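You operate a simulated robot arm through the tools that you are given. There is no shell and no other tool.

Carry out the task below with a simulated robot arm. There is one attempt and no reset: what you move stays moved.

## Task
Square up the board that stands off the fence and clamp all three.
Fine: push check first, the gap display names the board; push check again after the slide.

The check looks at the end state, three seconds after you hand in, the way a careful person would. Anything else that was tipped, shoved, dropped, spilled or broken makes it a failure.

## Robot
A 7-joint arm with a three-finger gripper, fixed in place. Base frame: the origin is at the foot of the arm, x ahead of it, y to its left, z up. Units: m, degrees, N and s.
Its first joint turns from -166.0 to 166.0 degrees. Payload 2.69 kg.
The tool frame sits at the grasp point between the pads (the TCP): z along the fingers, y along the line on which they close. The tips reach 0.03 m beyond it. Largest opening 0.128 m; the body of the gripper starts 0.117 m behind the TCP.
Orientation is that of the tool frame in the base frame, as a unit quaternion [x, y, z, w]. With the fingers straight down and closing along the base's y, the tool's x points along the base's -x, its y along +y and its z along -z.

## Interface
- The arm moves only by the tool servo_tool. Its arguments are lists of equal length, an entry for each row: "delta_pos": the shift along the tool's x, y, z in units of 40 mm (1.0 is 40 mm), a list of three; "delta_rot": the turn, a rotation vector about the tool's x, y, z in units of 5 degrees (1.0 is 5 degrees), a list of three; "grip": the finger opening in m, from 0 to 0.128. In form: {"delta_pos": [[tx, ty, tz], ...], "delta_rot": [[rx, ry, rz], ...], "grip": [grip, ...]}. A call has 1 to 20 rows; each row shifts and turns the commanded pose from where the row before left it, along the tool's axes as they then stand. A call with a number of a shift or a turn outside -1 to 1 is refused whole. A row lasts 0.2 s, in which the tool goes at most 0.05 m and 8.6 degrees; a call with a longer step from one row to the next is refused whole, and so is a gripper value outside its range. Where a pose cannot be reached the arm comes as near as it can. A force on the tool above 90 N (or 10 N above the force at the start of the call, whichever is more), or a blocked arm, ends the call early, and 0.2 s more pass. The fingers move at their own pace and stop on an object; they squeeze with about 29 N. The grip force told is the motor's: it shows also when the fingers shut on nothing. Time passes only in rows, and 0.2 s behind the last, so rows that do not move let the fingers close. It gives the time, the measured TCP pose, the force on the tool (base axes), the opening and the grip force at its end, in the units of the frame above (readings bear some noise), with the torque about the TCP (base axes, N m) and any sound that the robot's microphone picked up.
- Cameras (640 x 400 px; columns grow to the right, rows downward): "scene" is fixed at [0.3984, -0.5003, 1.6483]; the picture's right is [0.59, -0.81, 0.00], its down [-0.45, -0.33, -0.83] and it looks along [0.67, 0.49, -0.56] (base axes); focal length 214 px, centre (320, 200). "wrist" rides on the gripper at [0.058, 0.054, -0.131] in the tool frame; the picture's right is [-0.68, 0.74, 0.00], its down [-0.62, -0.57, -0.55] and it looks along [-0.40, -0.37, 0.84] (tool axes); focal length 234 px, centre (320, 200). There is no depth. A picture from a camera that has moved, and an enlarged one, comes with that camera's place and axes in the base frame and with its lens.
- get_image(camera): a new picture of that camera. No time passes.
- slide_trunk(by): slides the trunk up (or, below 0, down) by that many m; the arm rides with it, the base frame stays. It gives what a move gives, with no picture.
- zoom(camera, box): a new picture of the part [left, top, right, bottom] of that camera's present view, enlarged. No time passes.
- close_job(): hands the job in; it is judged then, once.

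Places have to be worked out from the pictures, the camera data and where the tool is seen. Open the gripper and draw the arm clear of the work before you hand the job in, unless the task says otherwise.

The tools are called after "Request:" as name(argument=value, ...) on one line, values as JSON. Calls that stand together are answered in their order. servo_tool: Moves the arm, as the interface text tells. Its arguments: {"type":"object","properties":{"delta_pos":{"type":"array","items":{"type":"array","items":{"type":"number"}}},"delta_rot":{"type":"array","items":{"type":"array","items":{"type":"number"}}},"grip":{"type":"array","items":{"type":"number"}}},"required":["delta_pos","delta_rot","grip"]} The other tools are called the same way: slide_trunk (by) slides the trunk up or down; get_image (camera) takes a picture; zoom (camera, box) takes an enlarged picture of a part of a camera's view; close_job () hands the job in.

At the start:

```text
time_s: 0.0
tcp_pos: [0.6678, -0.2578, 1.5473]
orientation: [0.0, 1.0, 0.0, 0.0]
ft_force: [0.2, 0.3, -0.7]
ft_torque: [0.0, 0.0, 0.02]
grip_width: 0.128
finger_force: 0.1
trunk travel left (down, up): [-0.275, 0.075]
```

scene: 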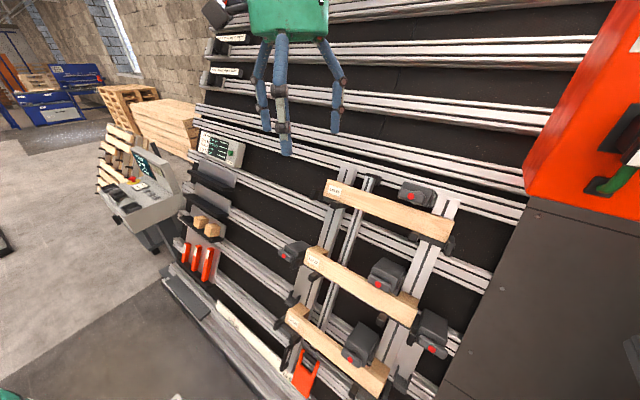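
wrist: 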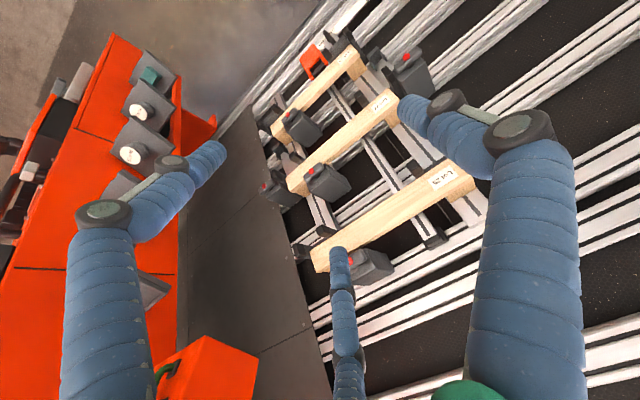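

I'll start by looking closely at the scene to find the boards, fence, clamps and check button.

Request:
zoom(camera="scene", box=[260, 160, 480, 400])

Request:
zoom(camera="scene", box=[90, 100, 300, 330])

Request:
zoom(camera="wrist", box=[230, 20, 500, 290])

```text
1.67 times, centred on (370, 280) of scene
camera zoom: at [0.3984, -0.5003, 1.6483], right [0.59, -0.81, 0.0], down [-0.45, -0.33, -0.83], along [0.67, 0.49, -0.56], focal length 358 px, centre (237, 67)
```

zoom: 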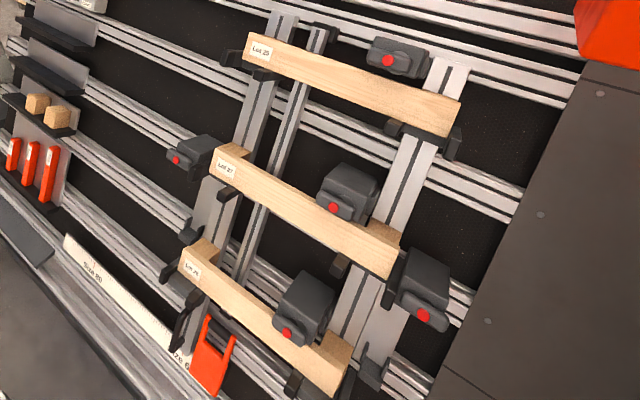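

```text
1.74 times, centred on (195, 215) of scene
camera zoom: at [0.3984, -0.5003, 1.6483], right [0.59, -0.81, 0.0], down [-0.45, -0.33, -0.83], along [0.67, 0.49, -0.56], focal length 373 px, centre (537, 174)
```

zoom: 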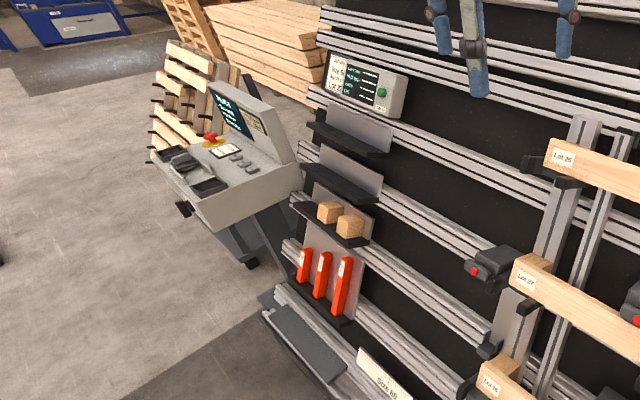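

```text
1.48 times, centred on (365, 155) of wrist
camera zoom: at [0.6097, -0.2039, 1.6765], right [0.68, 0.74, 0.0], down [0.62, -0.57, 0.55], along [0.4, -0.37, -0.84], focal length 347 px, centre (253, 267)
```

zoom: 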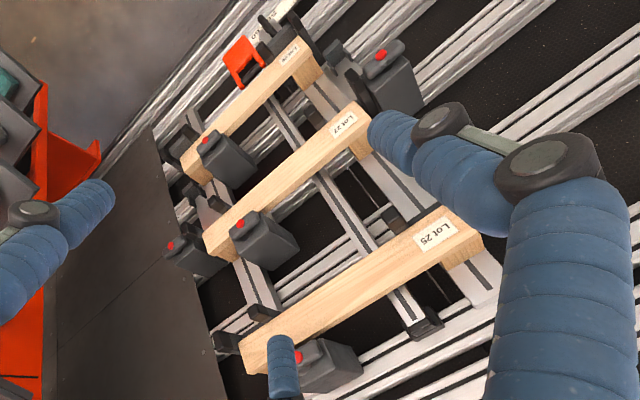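

The wall carries boards on pegs, clamps with red buttons and a small display box with a green button. I zoom further to read the display and look at the boards.

Request:
zoom(camera="scene", box=[190, 125, 254, 170])

Request:
zoom(camera="scene", box=[310, 165, 470, 265])

Request:
zoom(camera="scene", box=[270, 230, 430, 330])

Request:
zoom(camera="scene", box=[270, 295, 460, 400])

Request:
zoom(camera="scene", box=[160, 170, 310, 380])

Request:
zoom(camera="scene", box=[100, 140, 200, 240])

```text
8.89 times, centred on (222, 148) of scene
camera zoom: at [0.3984, -0.5003, 1.6483], right [0.59, -0.81, 0.0], down [-0.45, -0.33, -0.83], along [0.67, 0.49, -0.56], focal length 1906 px, centre (1191, 667)
```

zoom: 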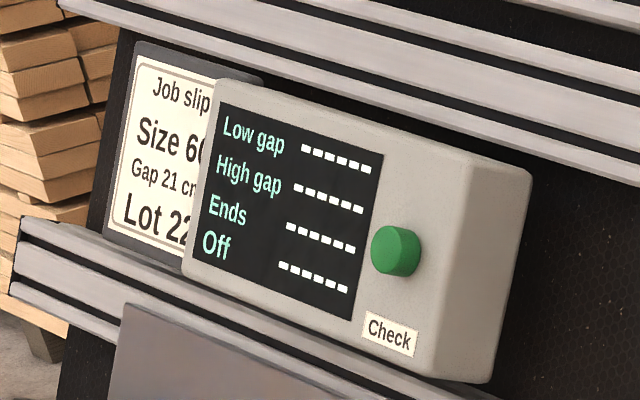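

```text
4.00 times, centred on (390, 215) of scene
camera zoom: at [0.3984, -0.5003, 1.6483], right [0.59, -0.81, 0.0], down [-0.45, -0.33, -0.83], along [0.67, 0.49, -0.56], focal length 858 px, centre (40, 140)
```

zoom: 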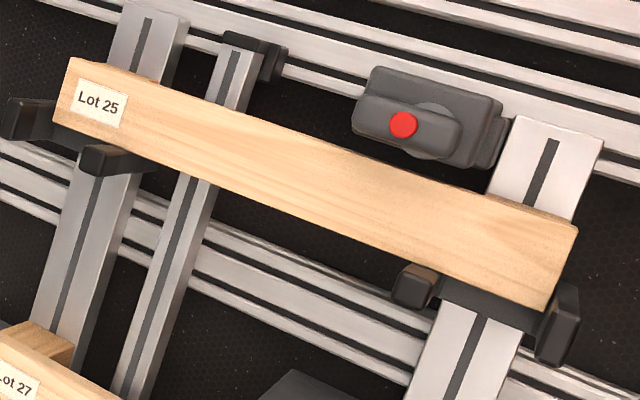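

```text
4.00 times, centred on (350, 280) of scene
camera zoom: at [0.3984, -0.5003, 1.6483], right [0.59, -0.81, 0.0], down [-0.45, -0.33, -0.83], along [0.67, 0.49, -0.56], focal length 858 px, centre (200, -120)
```

zoom: 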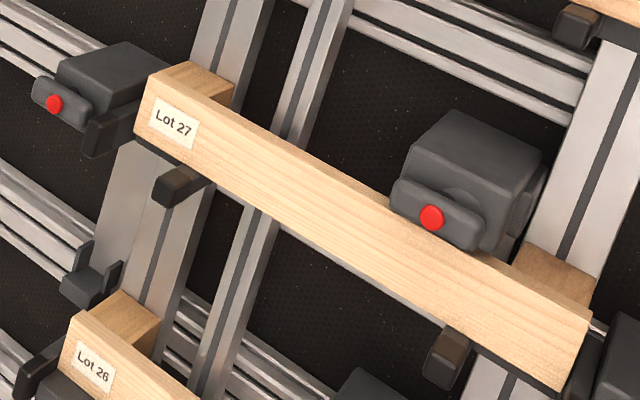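

```text
3.37 times, centred on (365, 348) of scene
camera zoom: at [0.3984, -0.5003, 1.6483], right [0.59, -0.81, 0.0], down [-0.45, -0.33, -0.83], along [0.67, 0.49, -0.56], focal length 722 px, centre (168, -297)
```

zoom: 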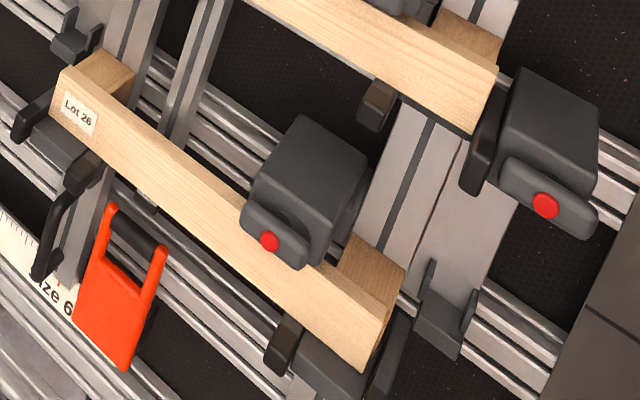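

```text
1.90 times, centred on (235, 275) of scene
camera zoom: at [0.3984, -0.5003, 1.6483], right [0.59, -0.81, 0.0], down [-0.45, -0.33, -0.83], along [0.67, 0.49, -0.56], focal length 408 px, centre (482, 57)
```

zoom: 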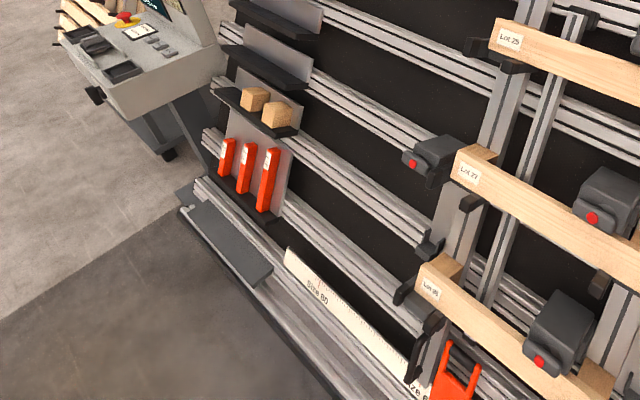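

```text
4.00 times, centred on (150, 190) of scene
camera zoom: at [0.3984, -0.5003, 1.6483], right [0.59, -0.81, 0.0], down [-0.45, -0.33, -0.83], along [0.67, 0.49, -0.56], focal length 858 px, centre (1000, 240)
```

zoom: 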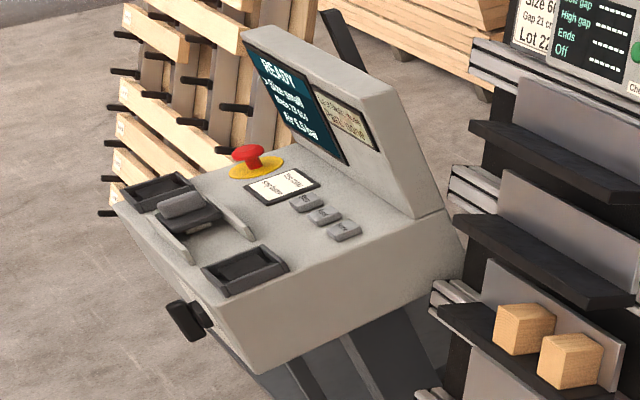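

The wall leans back (roughly 28° from vertical; Lot 25's label triangulates to about (0.94,-0.17,1.25), Lot 26's to about (0.68,-0.15,0.76)). I turn the tool about its y axis so that it faces the wall, then look again.

Request:
servo_tool(delta_pos=[[0, 0, 0], [0, 0, 0], [0, 0, 0], [0, 0, 0], [0, 0, 0], [0, 0, 0], [0, 0, 0], [0, 0, 0], [0, 0, 0], [0, 0, 0]], delta_rot=[[0, -1, 0], [0, -1, 0], [0, -1, 0], [0, -1, 0], [0, -1, 0], [0, -1, 0], [0, -1, 0], [0, -1, 0], [0, -1, 0], [0, -1, 0]], grip=[0.128, 0.128, 0.128, 0.128, 0.128, 0.128, 0.128, 0.128, 0.128, 0.128])

```text
time_s: 2.2
tcp_pos: [0.668, -0.2588, 1.5476]
orientation: [0.001, 0.906, -0.001, 0.423]
ft_force: [-0.3, -0.1, 0.0]
ft_torque: [-0.03, -0.02, 0.02]
grip_width: 0.1281
finger_force: 0.2
trunk travel left (down, up): [-0.275, 0.075]
```

Rotation worked. I back down-slope a bit to view the boards from the front.

Request:
servo_tool(delta_pos=[[1, 0, 0], [1, 0, 0], [1, 0, 0], [1, 0, 0], [1, 0, 0], [1, 0, 0]], delta_rot=[[0, 0, 0], [0, 0, 0], [0, 0, 0], [0, 0, 0], [0, 0, 0], [0, 0, 0]], grip=[0.128, 0.128, 0.128, 0.128, 0.128, 0.128])

Request:
get_image(camera="wrist")

Request:
get_image(camera="scene")

```text
time_s: 3.6
tcp_pos: [0.515, -0.2592, 1.3627]
orientation: [0.001, 0.906, -0.001, 0.423]
ft_force: [0.8, -1.1, -0.6]
ft_torque: [-0.01, 0.02, -0.02]
grip_width: 0.1277
finger_force: 0.0
trunk travel left (down, up): [-0.275, 0.075]
```

```text
taken
camera wrist: at [0.3764, -0.2049, 1.4002], right [0.43, 0.74, 0.52], down [-0.03, -0.56, 0.82], along [0.9, -0.37, -0.23], focal length 234 px, centre (320, 200)
```

wrist: 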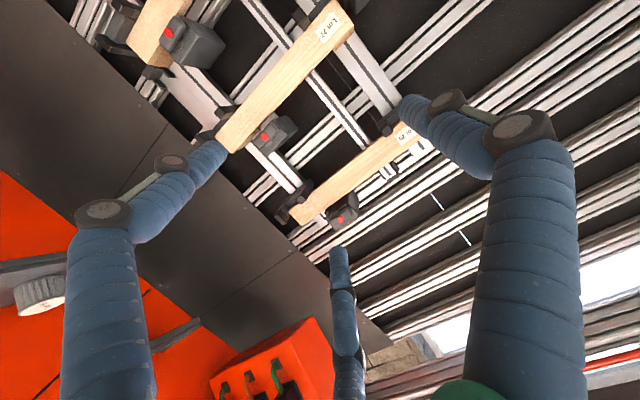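

```text
taken
```

scene: 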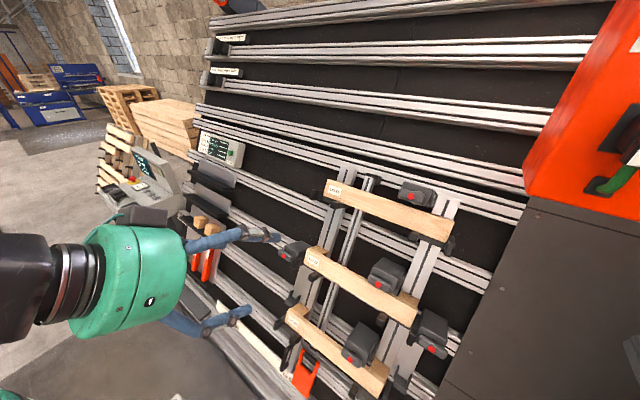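

The wrist view shows the boards upside-down; I zoom into the details of the top two boards and clamps.

Request:
zoom(camera="wrist", box=[260, 110, 440, 240])

Request:
zoom(camera="wrist", box=[110, 0, 360, 160])

```text
3.08 times, centred on (350, 175) of wrist
camera zoom: at [0.3764, -0.2049, 1.4002], right [0.43, 0.74, 0.52], down [-0.03, -0.56, 0.82], along [0.9, -0.37, -0.23], focal length 720 px, centre (228, 277)
```

zoom: 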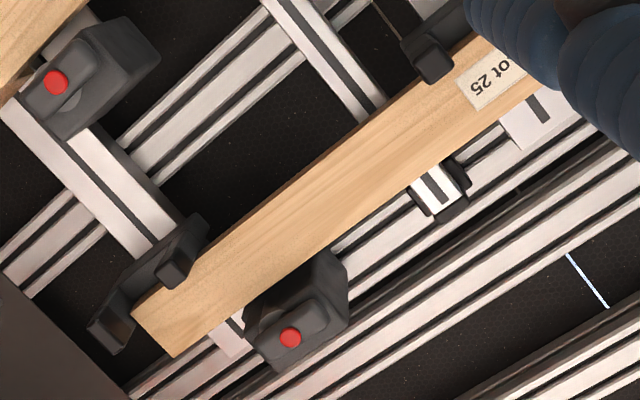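

```text
2.50 times, centred on (235, 80) of wrist
camera zoom: at [0.3764, -0.2049, 1.4002], right [0.43, 0.74, 0.52], down [-0.03, -0.56, 0.82], along [0.9, -0.37, -0.23], focal length 585 px, centre (532, 500)
```

zoom: 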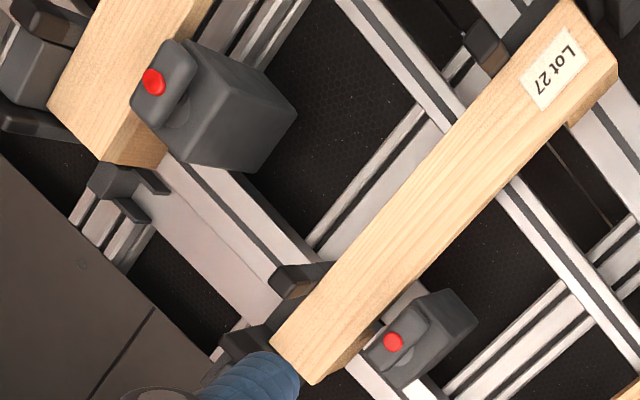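

The brackets carry end stops and lips; clamp bodies have a knob bar with a red dot. I roll the tool by 90° about its own axis so the wrist camera sits above-left and sees the boards from a better side.

Request:
servo_tool(delta_pos=[[0, 0, 0], [0, 0, 0], [0, 0, 0], [0, 0, 0], [0, 0, 0], [0, 0, 0], [0, 0, 0], [0, 0, 0], [0, 0, 0], [0, 0, 0], [0, 0, 0], [0, 0, 0], [0, 0, 0], [0, 0, 0], [0, 0, 0], [0, 0, 0], [0, 0, 0], [0, 0, 0]], delta_rot=[[0, 0, 1], [0, 0, 1], [0, 0, 1], [0, 0, 1], [0, 0, 1], [0, 0, 1], [0, 0, 1], [0, 0, 1], [0, 0, 1], [0, 0, 1], [0, 0, 1], [0, 0, 1], [0, 0, 1], [0, 0, 1], [0, 0, 1], [0, 0, 1], [0, 0, 1], [0, 0, 1]], grip=[0.128, 0.128, 0.128, 0.128, 0.128, 0.128, 0.128, 0.128, 0.128, 0.128, 0.128, 0.128, 0.128, 0.128, 0.128, 0.128, 0.128, 0.128])

Request:
get_image(camera="wrist")

```text
time_s: 7.4
tcp_pos: [0.5136, -0.258, 1.3621]
orientation: [0.64, 0.641, 0.299, 0.299]
ft_force: [-0.5, 0.1, -0.1]
ft_torque: [-0.01, 0.03, -0.01]
grip_width: 0.1281
finger_force: 0.0
trunk travel left (down, up): [-0.275, 0.075]
```

```text
taken
camera wrist: at [0.448, -0.1989, 1.487], right [0.47, -0.68, 0.56], down [-0.78, -0.62, -0.08], along [0.4, -0.4, -0.82], focal length 234 px, centre (320, 200)
```

wrist: 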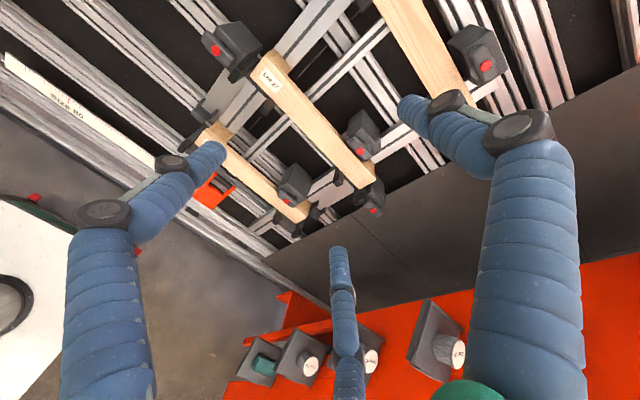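

The roll works. I pitch 12° more to be normal to the wall and shift left so the camera looks at the frame centre.

Request:
servo_tool(delta_pos=[[0, 0, 0], [0, 0, 0], [0, 0, 0], [1, 0, 0], [1, 0, 0], [1, 0, 0], [1, 0, 0], [0.5, 0, 0]], delta_rot=[[-1, 0, 0], [-1, 0, 0], [-0.4, 0, 0], [0, 0, 0], [0, 0, 0], [0, 0, 0], [0, 0, 0], [0, 0, 0]], grip=[0.128, 0.128, 0.128, 0.128, 0.128, 0.128, 0.128, 0.128])

Request:
get_image(camera="wrist")

Request:
get_image(camera="scene")

```text
time_s: 9.2
tcp_pos: [0.5135, -0.0756, 1.3615]
orientation: [0.606, 0.607, 0.364, 0.364]
ft_force: [-0.5, -0.5, 0.4]
ft_torque: [0.02, 0.0, -0.06]
grip_width: 0.128
finger_force: 0.0
trunk travel left (down, up): [-0.275, 0.075]
```

```text
taken
camera wrist: at [0.4222, -0.0183, 1.4704], right [0.34, -0.68, 0.65], down [-0.75, -0.62, -0.24], along [0.56, -0.4, -0.72], focal length 234 px, centre (320, 200)
```

wrist: 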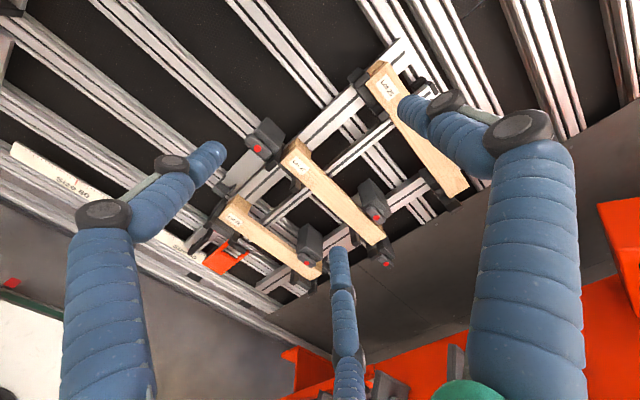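

```text
taken
```

scene: 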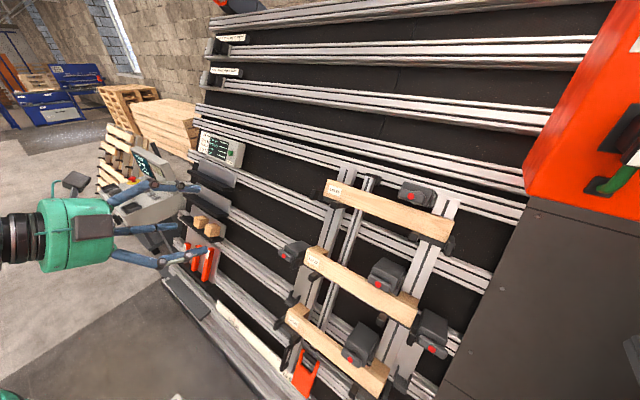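

Now I have an oblique view of all three boards. I zoom in on it.

Request:
zoom(camera="wrist", box=[200, 30, 480, 300])

Request:
zoom(camera="wrist", box=[200, 180, 340, 300])

Request:
zoom(camera="wrist", box=[240, 110, 400, 270])

Request:
zoom(camera="wrist", box=[340, 30, 480, 210])

```text
1.48 times, centred on (340, 165) of wrist
camera zoom: at [0.4222, -0.0183, 1.4704], right [0.34, -0.68, 0.65], down [-0.75, -0.62, -0.24], along [0.56, -0.4, -0.72], focal length 347 px, centre (290, 252)
```

zoom: 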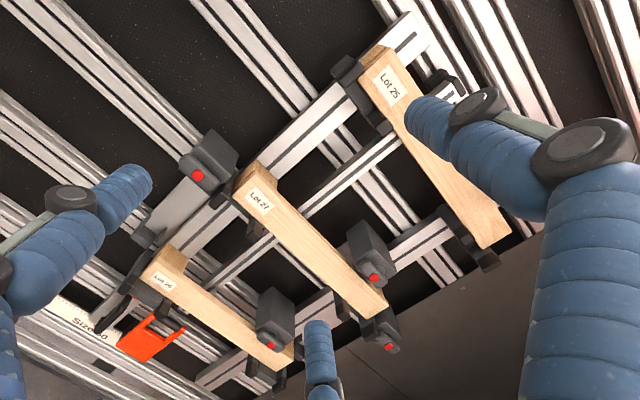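

```text
3.33 times, centred on (270, 240) of wrist
camera zoom: at [0.4222, -0.0183, 1.4704], right [0.34, -0.68, 0.65], down [-0.75, -0.62, -0.24], along [0.56, -0.4, -0.72], focal length 781 px, centre (487, 67)
```

zoom: 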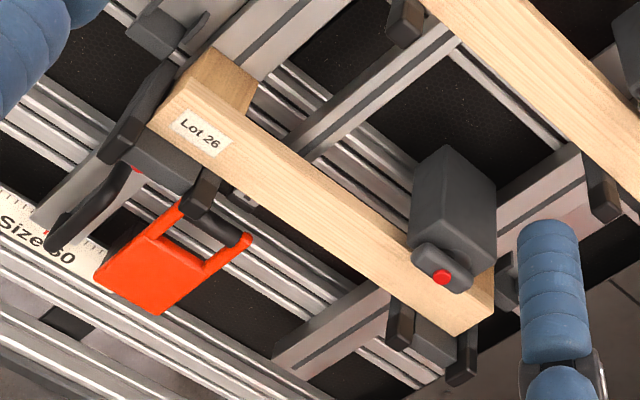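

```text
2.50 times, centred on (320, 190) of wrist
camera zoom: at [0.4222, -0.0183, 1.4704], right [0.34, -0.68, 0.65], down [-0.75, -0.62, -0.24], along [0.56, -0.4, -0.72], focal length 585 px, centre (320, 225)
```

zoom: 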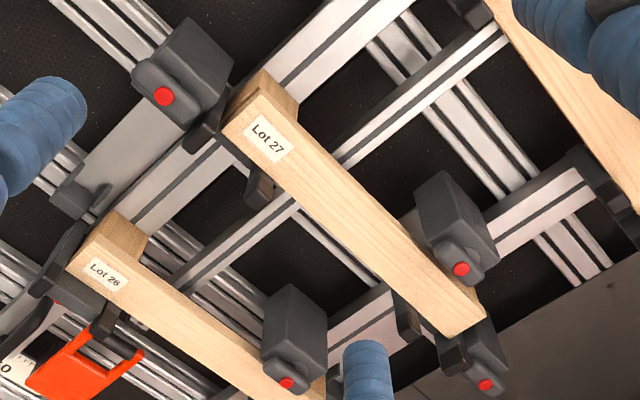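

```text
2.22 times, centred on (410, 120) of wrist
camera zoom: at [0.4222, -0.0183, 1.4704], right [0.34, -0.68, 0.65], down [-0.75, -0.62, -0.24], along [0.56, -0.4, -0.72], focal length 520 px, centre (120, 378)
```

zoom: 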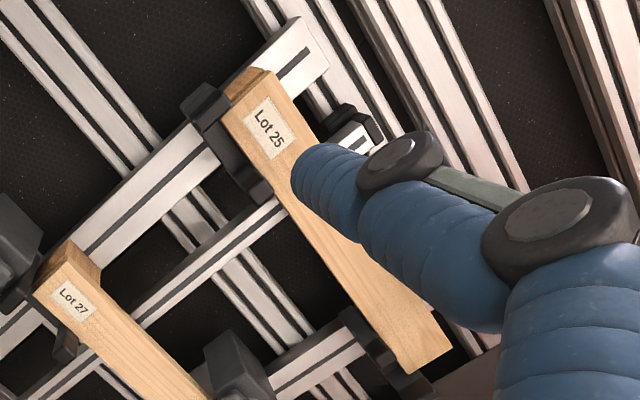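

By my ray-plane estimates all three boards span y≈-0.13…-0.53 with slope gaps near 21 cm, so I need the display to tell which is off. I move left toward the display box (button est. (0.94,0.43,1.25)) and look.

Request:
servo_tool(delta_pos=[[1, 0, 0], [1, 0, 0], [1, 0, 0], [1, 0, 0], [1, 0, 0], [1, 0, 0], [1, 0, 0], [1, 0, 0], [1, 0, 0], [1, 0, 0], [1, 0, 0], [1, 0, 0], [0.8, 0, 0]], delta_rot=[[0, 0, 0], [0, 0, 0], [0, 0, 0], [0, 0, 0], [0, 0, 0], [0, 0, 0], [0, 0, 0], [0, 0, 0], [0, 0, 0], [0, 0, 0], [0, 0, 0], [0, 0, 0], [0, 0, 0]], grip=[0.128, 0.128, 0.128, 0.128, 0.128, 0.128, 0.128, 0.128, 0.128, 0.128, 0.128, 0.128, 0.128])

Request:
get_image(camera="wrist")

Request:
get_image(camera="scene")

```text
time_s: 12.0
tcp_pos: [0.5144, 0.4356, 1.3637]
orientation: [0.606, 0.606, 0.365, 0.364]
ft_force: [-0.1, -0.2, 0.0]
ft_torque: [-0.01, 0.0, -0.03]
grip_width: 0.128
finger_force: 0.1
trunk travel left (down, up): [-0.275, 0.075]
```

```text
taken
camera wrist: at [0.424, 0.4946, 1.4707], right [0.35, -0.68, 0.65], down [-0.75, -0.62, -0.24], along [0.56, -0.4, -0.72], focal length 234 px, centre (320, 200)
```

wrist: 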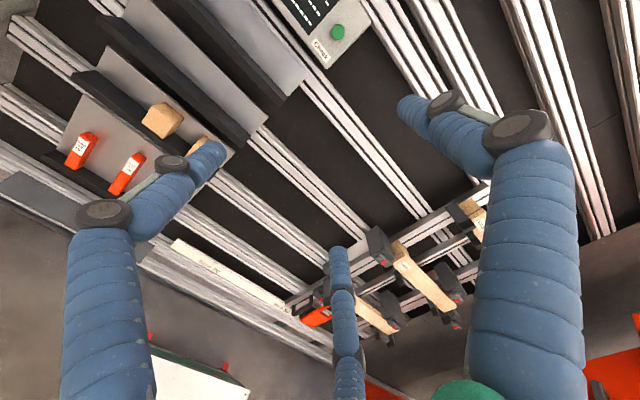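

```text
taken
```

scene: 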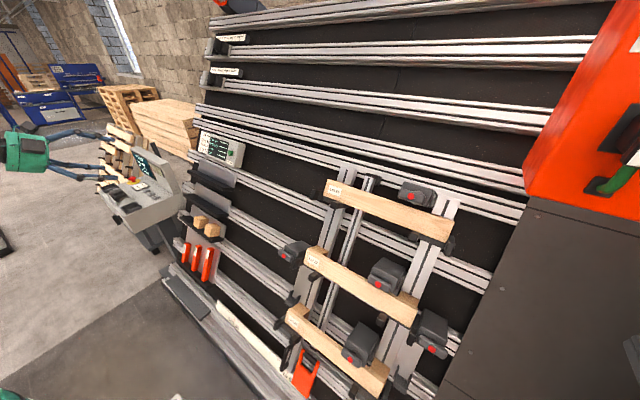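

Triangulating both views, the green button is at about (0.974, 0.491, 1.229). I close the fingers and approach to ~16 cm off along the wall normal.

Request:
servo_tool(delta_pos=[[0.173, 0.3, 0.956], [0.173, 0.3, 0.956], [0.173, 0.3, 0.956], [0.173, 0.3, 0.956], [0.173, 0.3, 0.956], [0.173, 0.3, 0.956], [0.173, 0.3, 0.956], [0.173, 0.3, 0.956]], delta_rot=[[0, 0, 0], [0, 0, 0], [0, 0, 0], [0, 0, 0], [0, 0, 0], [0, 0, 0], [0, 0, 0], [0, 0, 0]], grip=[0, 0, 0, 0, 0, 0, 0, 0])

Request:
get_image(camera="wrist")

Request:
get_image(camera="scene")

```text
time_s: 13.8
tcp_pos: [0.8284, 0.4898, 1.3007]
orientation: [0.605, 0.607, 0.364, 0.365]
ft_force: [-0.3, 0.0, 0.4]
ft_torque: [-0.03, -0.04, 0.02]
grip_width: 0.0022
finger_force: 29.1
trunk travel left (down, up): [-0.275, 0.075]
```

```text
taken
camera wrist: at [0.7388, 0.5481, 1.4088], right [0.35, -0.68, 0.65], down [-0.75, -0.62, -0.24], along [0.56, -0.4, -0.72], focal length 234 px, centre (320, 200)
```

wrist: 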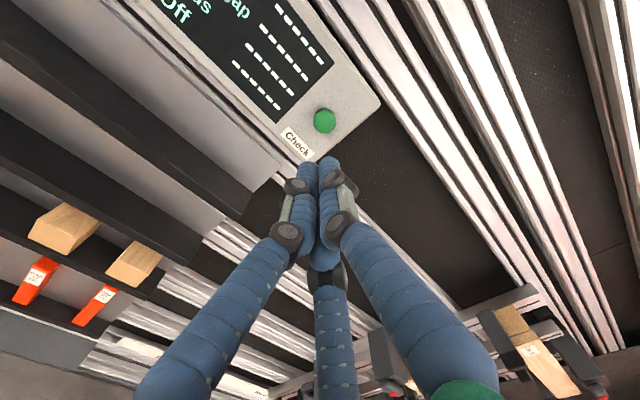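

```text
taken
```

scene: 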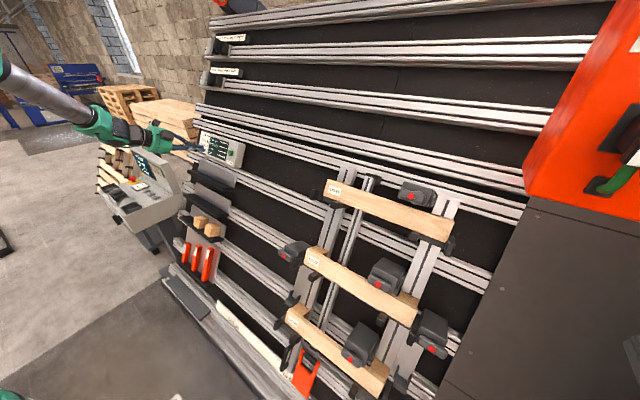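

Refined: button at about (0.973, 0.490, 1.230), axis passes ~5 mm below it. I correct by 5 mm up-slope and advance 12 cm, short of contact.

Request:
servo_tool(delta_pos=[[0, 0.13, 0.8], [0, 0, 0.8], [0, 0, 0.8], [0, 0, 0.5]], delta_rot=[[0, 0, 0], [0, 0, 0], [0, 0, 0], [0, 0, 0]], grip=[0, 0, 0, 0])

Request:
get_image(camera="wrist")

Request:
zoom(camera="scene", box=[180, 110, 260, 170])

```text
time_s: 14.8
tcp_pos: [0.9364, 0.4901, 1.2522]
orientation: [0.606, 0.606, 0.364, 0.364]
ft_force: [-0.2, 0.2, -1.0]
ft_torque: [-0.01, -0.01, 0.03]
grip_width: 0.0022
finger_force: 29.2
trunk travel left (down, up): [-0.275, 0.075]
```

```text
taken
camera wrist: at [0.8451, 0.5484, 1.3611], right [0.35, -0.68, 0.65], down [-0.75, -0.62, -0.24], along [0.56, -0.4, -0.72], focal length 234 px, centre (320, 200)
```

wrist: 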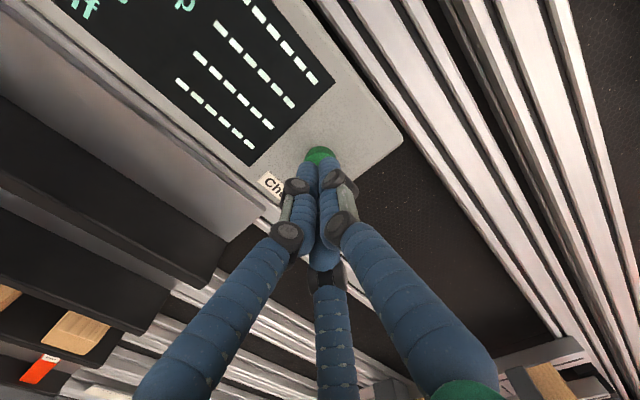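

```text
6.67 times, centred on (220, 140) of scene
camera zoom: at [0.3984, -0.5003, 1.6483], right [0.59, -0.81, 0.0], down [-0.45, -0.33, -0.83], along [0.67, 0.49, -0.56], focal length 1430 px, centre (987, 600)
```

zoom: 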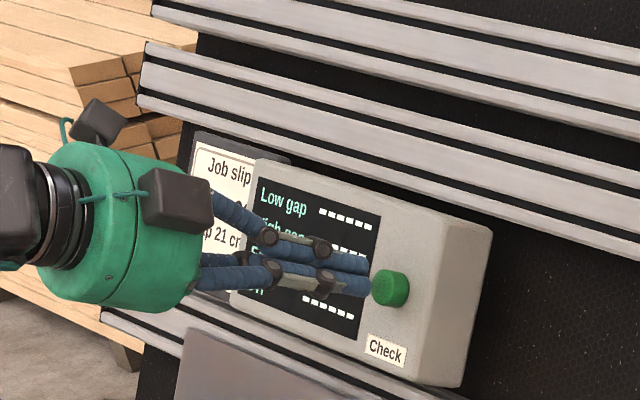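

The tips are right at the button. I push forward in 4 mm steps.

Request:
servo_tool(delta_pos=[[0, 0, 0.1], [0, 0, 0.1], [0, 0, 0.1]], delta_rot=[[0, 0, 0], [0, 0, 0], [0, 0, 0]], grip=[0, 0, 0])

Request:
zoom(camera="scene", box=[190, 125, 254, 170])

Request:
get_image(camera="wrist")

```text
time_s: 15.6
tcp_pos: [0.9443, 0.4898, 1.2484]
orientation: [0.606, 0.606, 0.364, 0.364]
ft_force: [0.2, 0.5, 0.2]
ft_torque: [0.02, 0.02, 0.0]
grip_width: 0.0023
finger_force: 29.2
trunk travel left (down, up): [-0.275, 0.075]
```

```text
8.89 times, centred on (222, 148) of scene
camera zoom: at [0.3984, -0.5003, 1.6483], right [0.59, -0.81, 0.0], down [-0.45, -0.33, -0.83], along [0.67, 0.49, -0.56], focal length 1906 px, centre (1191, 667)
```

zoom: 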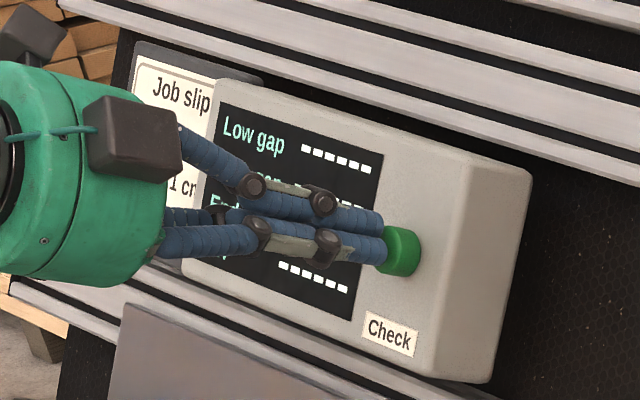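

```text
taken
camera wrist: at [0.8543, 0.548, 1.3564], right [0.35, -0.68, 0.65], down [-0.75, -0.62, -0.24], along [0.56, -0.4, -0.72], focal length 234 px, centre (320, 200)
```

wrist: 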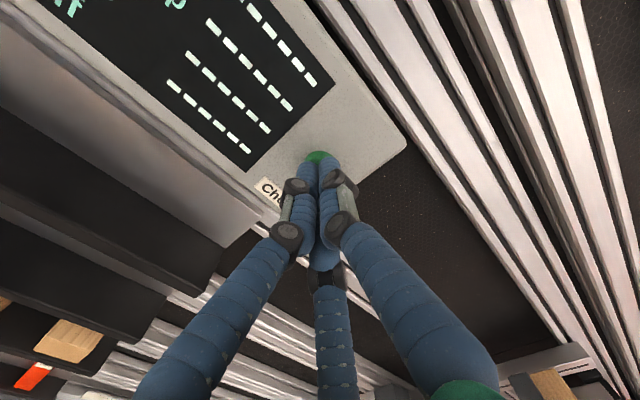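

No contact force yet; I go on in small steps.

Request:
servo_tool(delta_pos=[[0, 0, 0.1], [0, 0, 0.1], [0, 0, 0.1]], delta_rot=[[0, 0, 0], [0, 0, 0], [0, 0, 0]], grip=[0, 0, 0])

Request:
zoom(camera="scene", box=[190, 125, 254, 170])

```text
time_s: 16.4
tcp_pos: [0.955, 0.4894, 1.2422]
orientation: [0.606, 0.606, 0.365, 0.364]
ft_force: [-6.9, 0.2, 3.7]
ft_torque: [-0.05, 0.01, -0.01]
grip_width: 0.0021
finger_force: 29.3
trunk travel left (down, up): [-0.275, 0.075]
```

```text
8.89 times, centred on (222, 148) of scene
camera zoom: at [0.3984, -0.5003, 1.6483], right [0.59, -0.81, 0.0], down [-0.45, -0.33, -0.83], along [0.67, 0.49, -0.56], focal length 1906 px, centre (1191, 667)
```

zoom: 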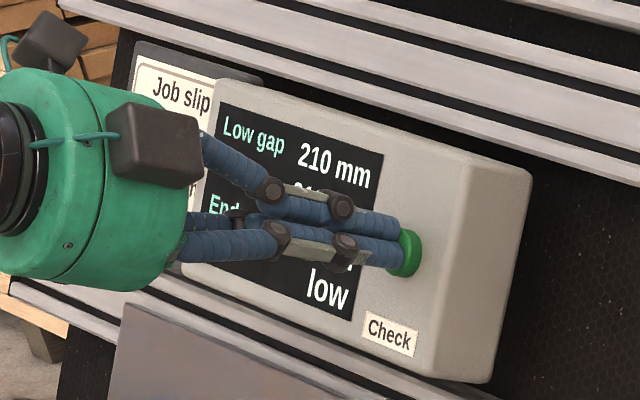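

The display came alive ("Low gap 210 mm … low"). I back off along the tool axis to read it all.

Request:
servo_tool(delta_pos=[[0, 0, -0.5], [0, 0, -1], [0, 0, -1], [0, 0, -1], [0, 0, -1], [0, 0, -1]], delta_rot=[[0, 0, 0], [0, 0, 0], [0, 0, 0], [0, 0, 0], [0, 0, 0], [0, 0, 0]], grip=[0, 0, 0, 0, 0, 0])

Request:
zoom(camera="scene", box=[190, 125, 254, 170])

Request:
get_image(camera="wrist")

```text
time_s: 17.8
tcp_pos: [0.7597, 0.4899, 1.3462]
orientation: [0.606, 0.606, 0.364, 0.364]
ft_force: [-0.8, -0.2, -0.7]
ft_torque: [-0.01, -0.01, -0.02]
grip_width: 0.0021
finger_force: 29.2
trunk travel left (down, up): [-0.275, 0.075]
```

```text
8.89 times, centred on (222, 148) of scene
camera zoom: at [0.3984, -0.5003, 1.6483], right [0.59, -0.81, 0.0], down [-0.45, -0.33, -0.83], along [0.67, 0.49, -0.56], focal length 1906 px, centre (1191, 667)
```

zoom: 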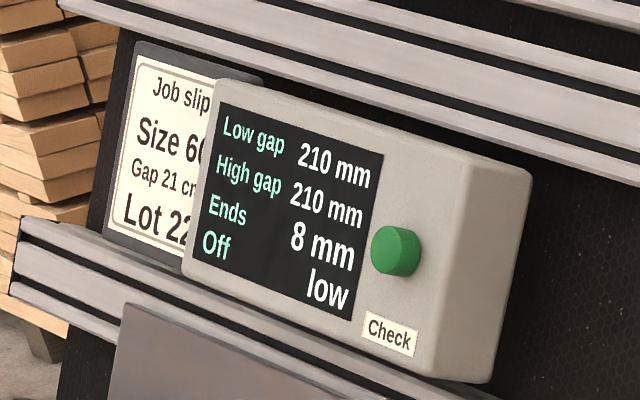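

```text
taken
camera wrist: at [0.6694, 0.5485, 1.455], right [0.35, -0.68, 0.65], down [-0.75, -0.62, -0.24], along [0.56, -0.4, -0.72], focal length 234 px, centre (320, 200)
```

wrist: 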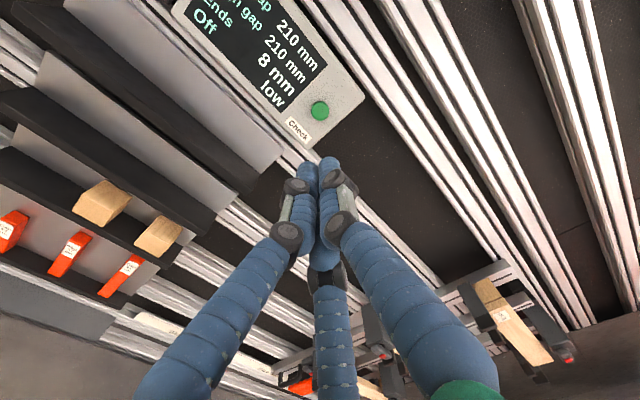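

The display reads Low gap 210, High gap 210, Ends 8 mm, Off: low — so the lowest board (Lot 26) stands 8 mm off the end fence. I now traverse to the frame, opening the gripper, to view the clamps and board ends up close.

Request:
servo_tool(delta_pos=[[-0.966, -0.265, -0.1], [-0.966, -0.265, -0.1], [-0.966, -0.265, -0.1], [-0.966, -0.265, -0.1], [-0.966, -0.265, -0.1], [-0.966, -0.265, -0.1], [-0.966, -0.265, -0.05], [-0.966, -0.265, -0.05], [-0.966, -0.265, 0], [-0.966, -0.265, 0], [-0.966, -0.265, 0]], delta_rot=[[0, 0, 0], [0, 0, 0], [0, 0, 0], [0, 0, 0], [0, 0, 0], [0, 0, 0], [0, 0, 0], [0, 0, 0], [0, 0, 0], [0, 0, 0], [0, 0, 0]], grip=[0, 0, 0, 0.128, 0.128, 0.128, 0.128, 0.128, 0.128, 0.128, 0.128])

Request:
get_image(camera="wrist")

Request:
get_image(camera="scene")

```text
time_s: 20.2
tcp_pos: [0.6818, 0.0644, 1.2557]
orientation: [0.606, 0.606, 0.365, 0.364]
ft_force: [-0.3, 0.8, 0.1]
ft_torque: [-0.02, 0.02, 0.01]
grip_width: 0.128
finger_force: 0.0
trunk travel left (down, up): [-0.275, 0.075]
```

```text
taken
camera wrist: at [0.5911, 0.1232, 1.364], right [0.35, -0.68, 0.65], down [-0.75, -0.62, -0.24], along [0.56, -0.4, -0.72], focal length 234 px, centre (320, 200)
```

wrist: 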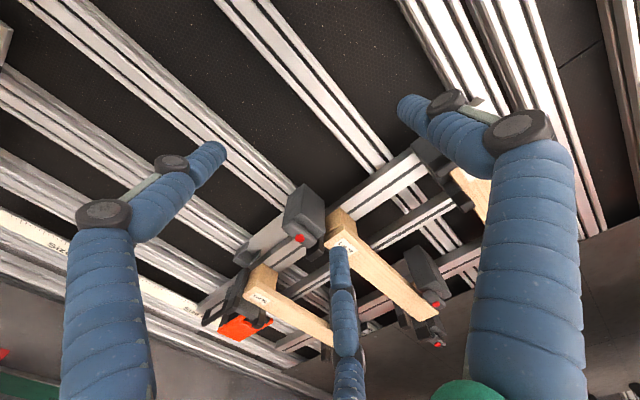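

```text
taken
```

scene: 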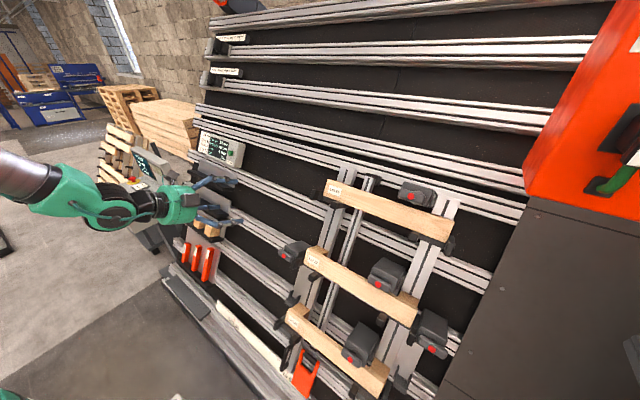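

I zoom at the left ends of Lot 26 and 27 from here before moving on.

Request:
zoom(camera="wrist", box=[200, 170, 460, 360])

Request:
servo_tool(delta_pos=[[-0.966, -0.265, -0.1], [-0.966, -0.265, -0.1], [-0.966, -0.265, -0.1], [-0.966, -0.265, -0.1], [-0.966, -0.265, -0.1], [-0.966, -0.265, -0.1]], delta_rot=[[0, 0, 0], [0, 0, 0], [0, 0, 0], [0, 0, 0], [0, 0, 0], [0, 0, 0]], grip=[0.128, 0.128, 0.128, 0.128, 0.128, 0.128])

Request:
get_image(camera="wrist")

```text
2.11 times, centred on (330, 265) of wrist
camera zoom: at [0.5911, 0.1232, 1.364], right [0.35, -0.68, 0.65], down [-0.75, -0.62, -0.24], along [0.56, -0.4, -0.72], focal length 493 px, centre (299, 63)
```

zoom: 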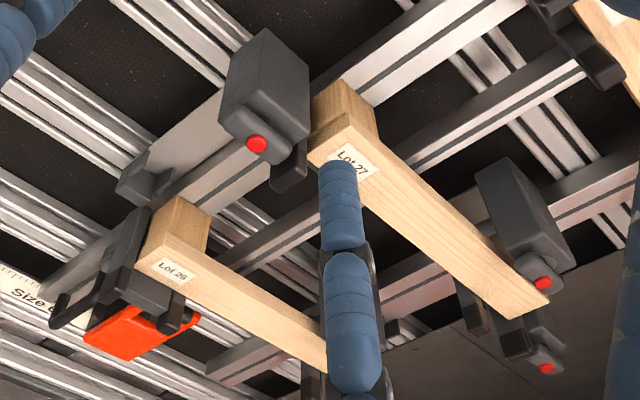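

```text
time_s: 21.6
tcp_pos: [0.6297, -0.1659, 1.2103]
orientation: [0.605, 0.607, 0.364, 0.364]
ft_force: [-0.2, 0.6, -1.2]
ft_torque: [0.02, 0.0, 0.02]
grip_width: 0.128
finger_force: 0.0
trunk travel left (down, up): [-0.275, 0.075]
```

```text
taken
camera wrist: at [0.5399, -0.1083, 1.3186], right [0.35, -0.68, 0.65], down [-0.75, -0.62, -0.24], along [0.56, -0.4, -0.72], focal length 234 px, centre (320, 200)
```

wrist: 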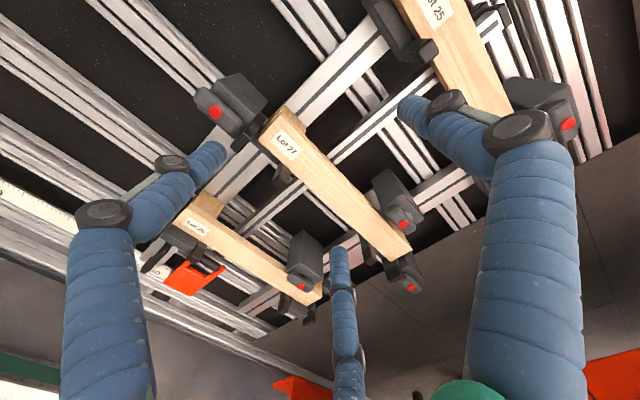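

I continue to a spot in front of the middle clamp for a close look.

Request:
servo_tool(delta_pos=[[-0.97, -0.2, 0], [-0.97, -0.2, 0], [-0.97, -0.2, 0], [-0.97, -0.2, 0]], delta_rot=[[0, 0, 0], [0, 0, 0], [0, 0, 0], [0, 0, 0]], grip=[0.128, 0.128, 0.128, 0.128])

Request:
get_image(camera="wrist")

Request:
zoom(camera="wrist", box=[200, 40, 420, 260])

```text
time_s: 22.6
tcp_pos: [0.6148, -0.3215, 1.1829]
orientation: [0.606, 0.606, 0.365, 0.364]
ft_force: [0.7, -0.6, 0.2]
ft_torque: [-0.01, 0.03, -0.02]
grip_width: 0.1282
finger_force: 0.1
trunk travel left (down, up): [-0.275, 0.075]
```

```text
taken
camera wrist: at [0.5236, -0.2633, 1.2907], right [0.35, -0.68, 0.65], down [-0.75, -0.62, -0.24], along [0.56, -0.4, -0.72], focal length 234 px, centre (320, 200)
```

wrist: 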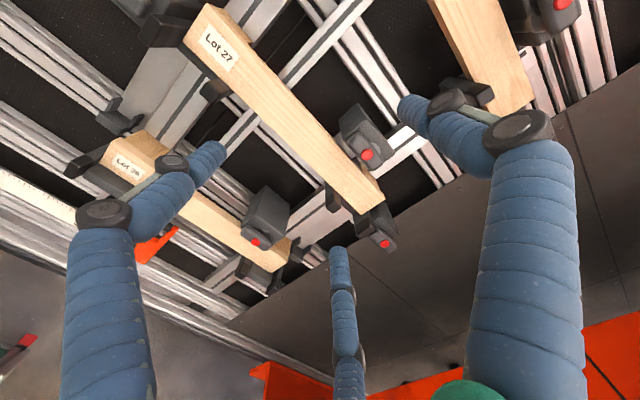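

```text
1.82 times, centred on (310, 150) of wrist
camera zoom: at [0.5236, -0.2633, 1.2907], right [0.35, -0.68, 0.65], down [-0.75, -0.62, -0.24], along [0.56, -0.4, -0.72], focal length 426 px, centre (338, 291)
```

zoom: 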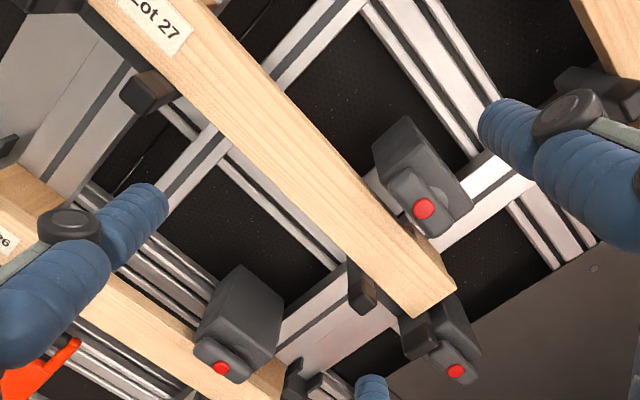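

Request:
zoom(camera="wrist", box=[320, 90, 400, 190])

Request:
zoom(camera="wrist", box=[230, 170, 310, 270])

Request:
zoom(camera="wrist", box=[340, 170, 420, 270])

Request:
zoom(camera="scene", box=[385, 170, 465, 220])

Request:
zoom(camera="scene", box=[355, 245, 435, 295])

Request:
zoom(camera="scene", box=[330, 310, 410, 360])

```text
4.00 times, centred on (360, 140) of wrist
camera zoom: at [0.5236, -0.2633, 1.2907], right [0.35, -0.68, 0.65], down [-0.75, -0.62, -0.24], along [0.56, -0.4, -0.72], focal length 937 px, centre (160, 440)
```

zoom: 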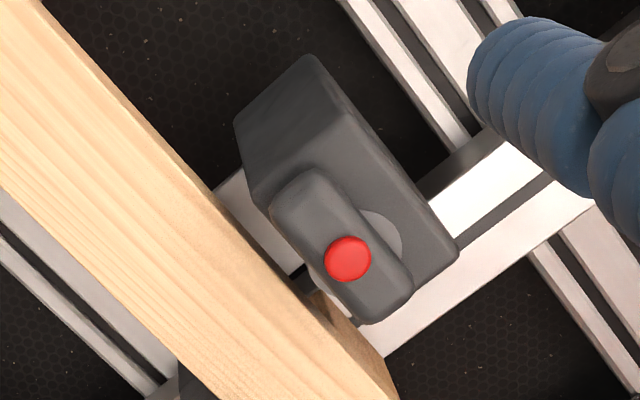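

```text
4.00 times, centred on (270, 220) of wrist
camera zoom: at [0.5236, -0.2633, 1.2907], right [0.35, -0.68, 0.65], down [-0.75, -0.62, -0.24], along [0.56, -0.4, -0.72], focal length 937 px, centre (520, 120)
```

zoom: 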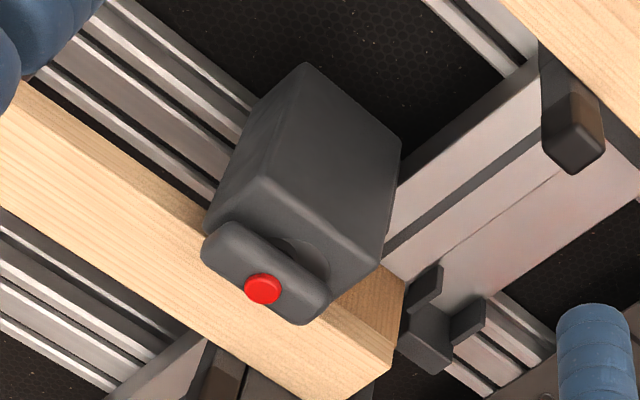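

```text
4.00 times, centred on (380, 220) of wrist
camera zoom: at [0.5236, -0.2633, 1.2907], right [0.35, -0.68, 0.65], down [-0.75, -0.62, -0.24], along [0.56, -0.4, -0.72], focal length 937 px, centre (80, 120)
```

zoom: 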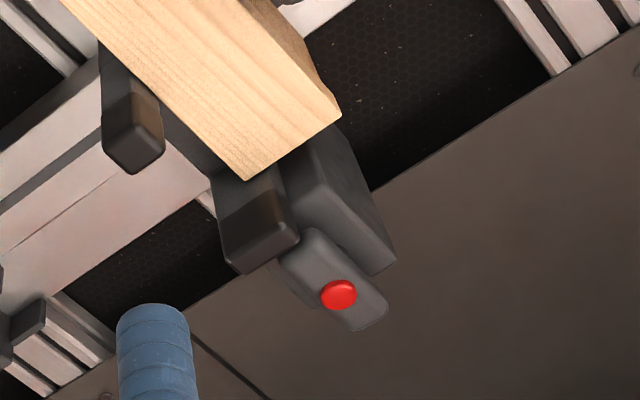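

```text
8.00 times, centred on (425, 195) of scene
camera zoom: at [0.3984, -0.5003, 1.6483], right [0.59, -0.81, 0.0], down [-0.45, -0.33, -0.83], along [0.67, 0.49, -0.56], focal length 1716 px, centre (-520, 240)
```

zoom: 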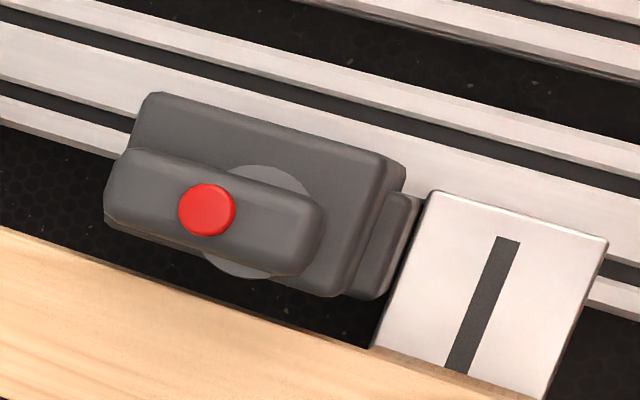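

```text
8.00 times, centred on (395, 270) of scene
camera zoom: at [0.3984, -0.5003, 1.6483], right [0.59, -0.81, 0.0], down [-0.45, -0.33, -0.83], along [0.67, 0.49, -0.56], focal length 1716 px, centre (-280, -360)
```

zoom: 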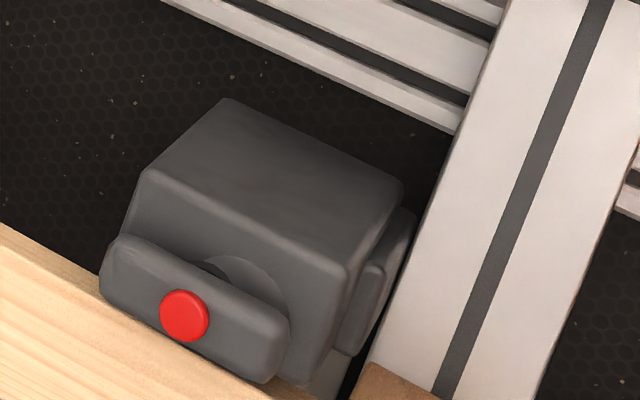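

```text
8.00 times, centred on (370, 335) of scene
camera zoom: at [0.3984, -0.5003, 1.6483], right [0.59, -0.81, 0.0], down [-0.45, -0.33, -0.83], along [0.67, 0.49, -0.56], focal length 1716 px, centre (-80, -880)
```

zoom: 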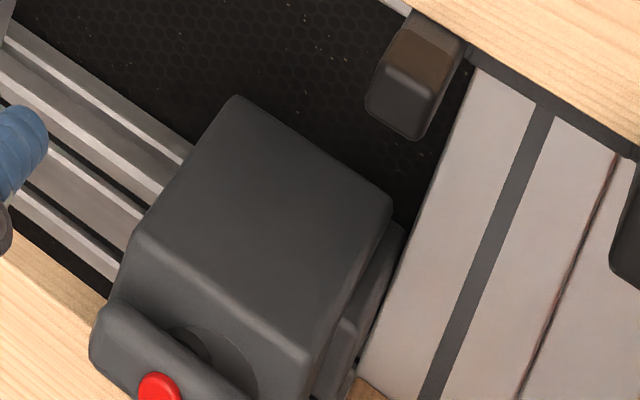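

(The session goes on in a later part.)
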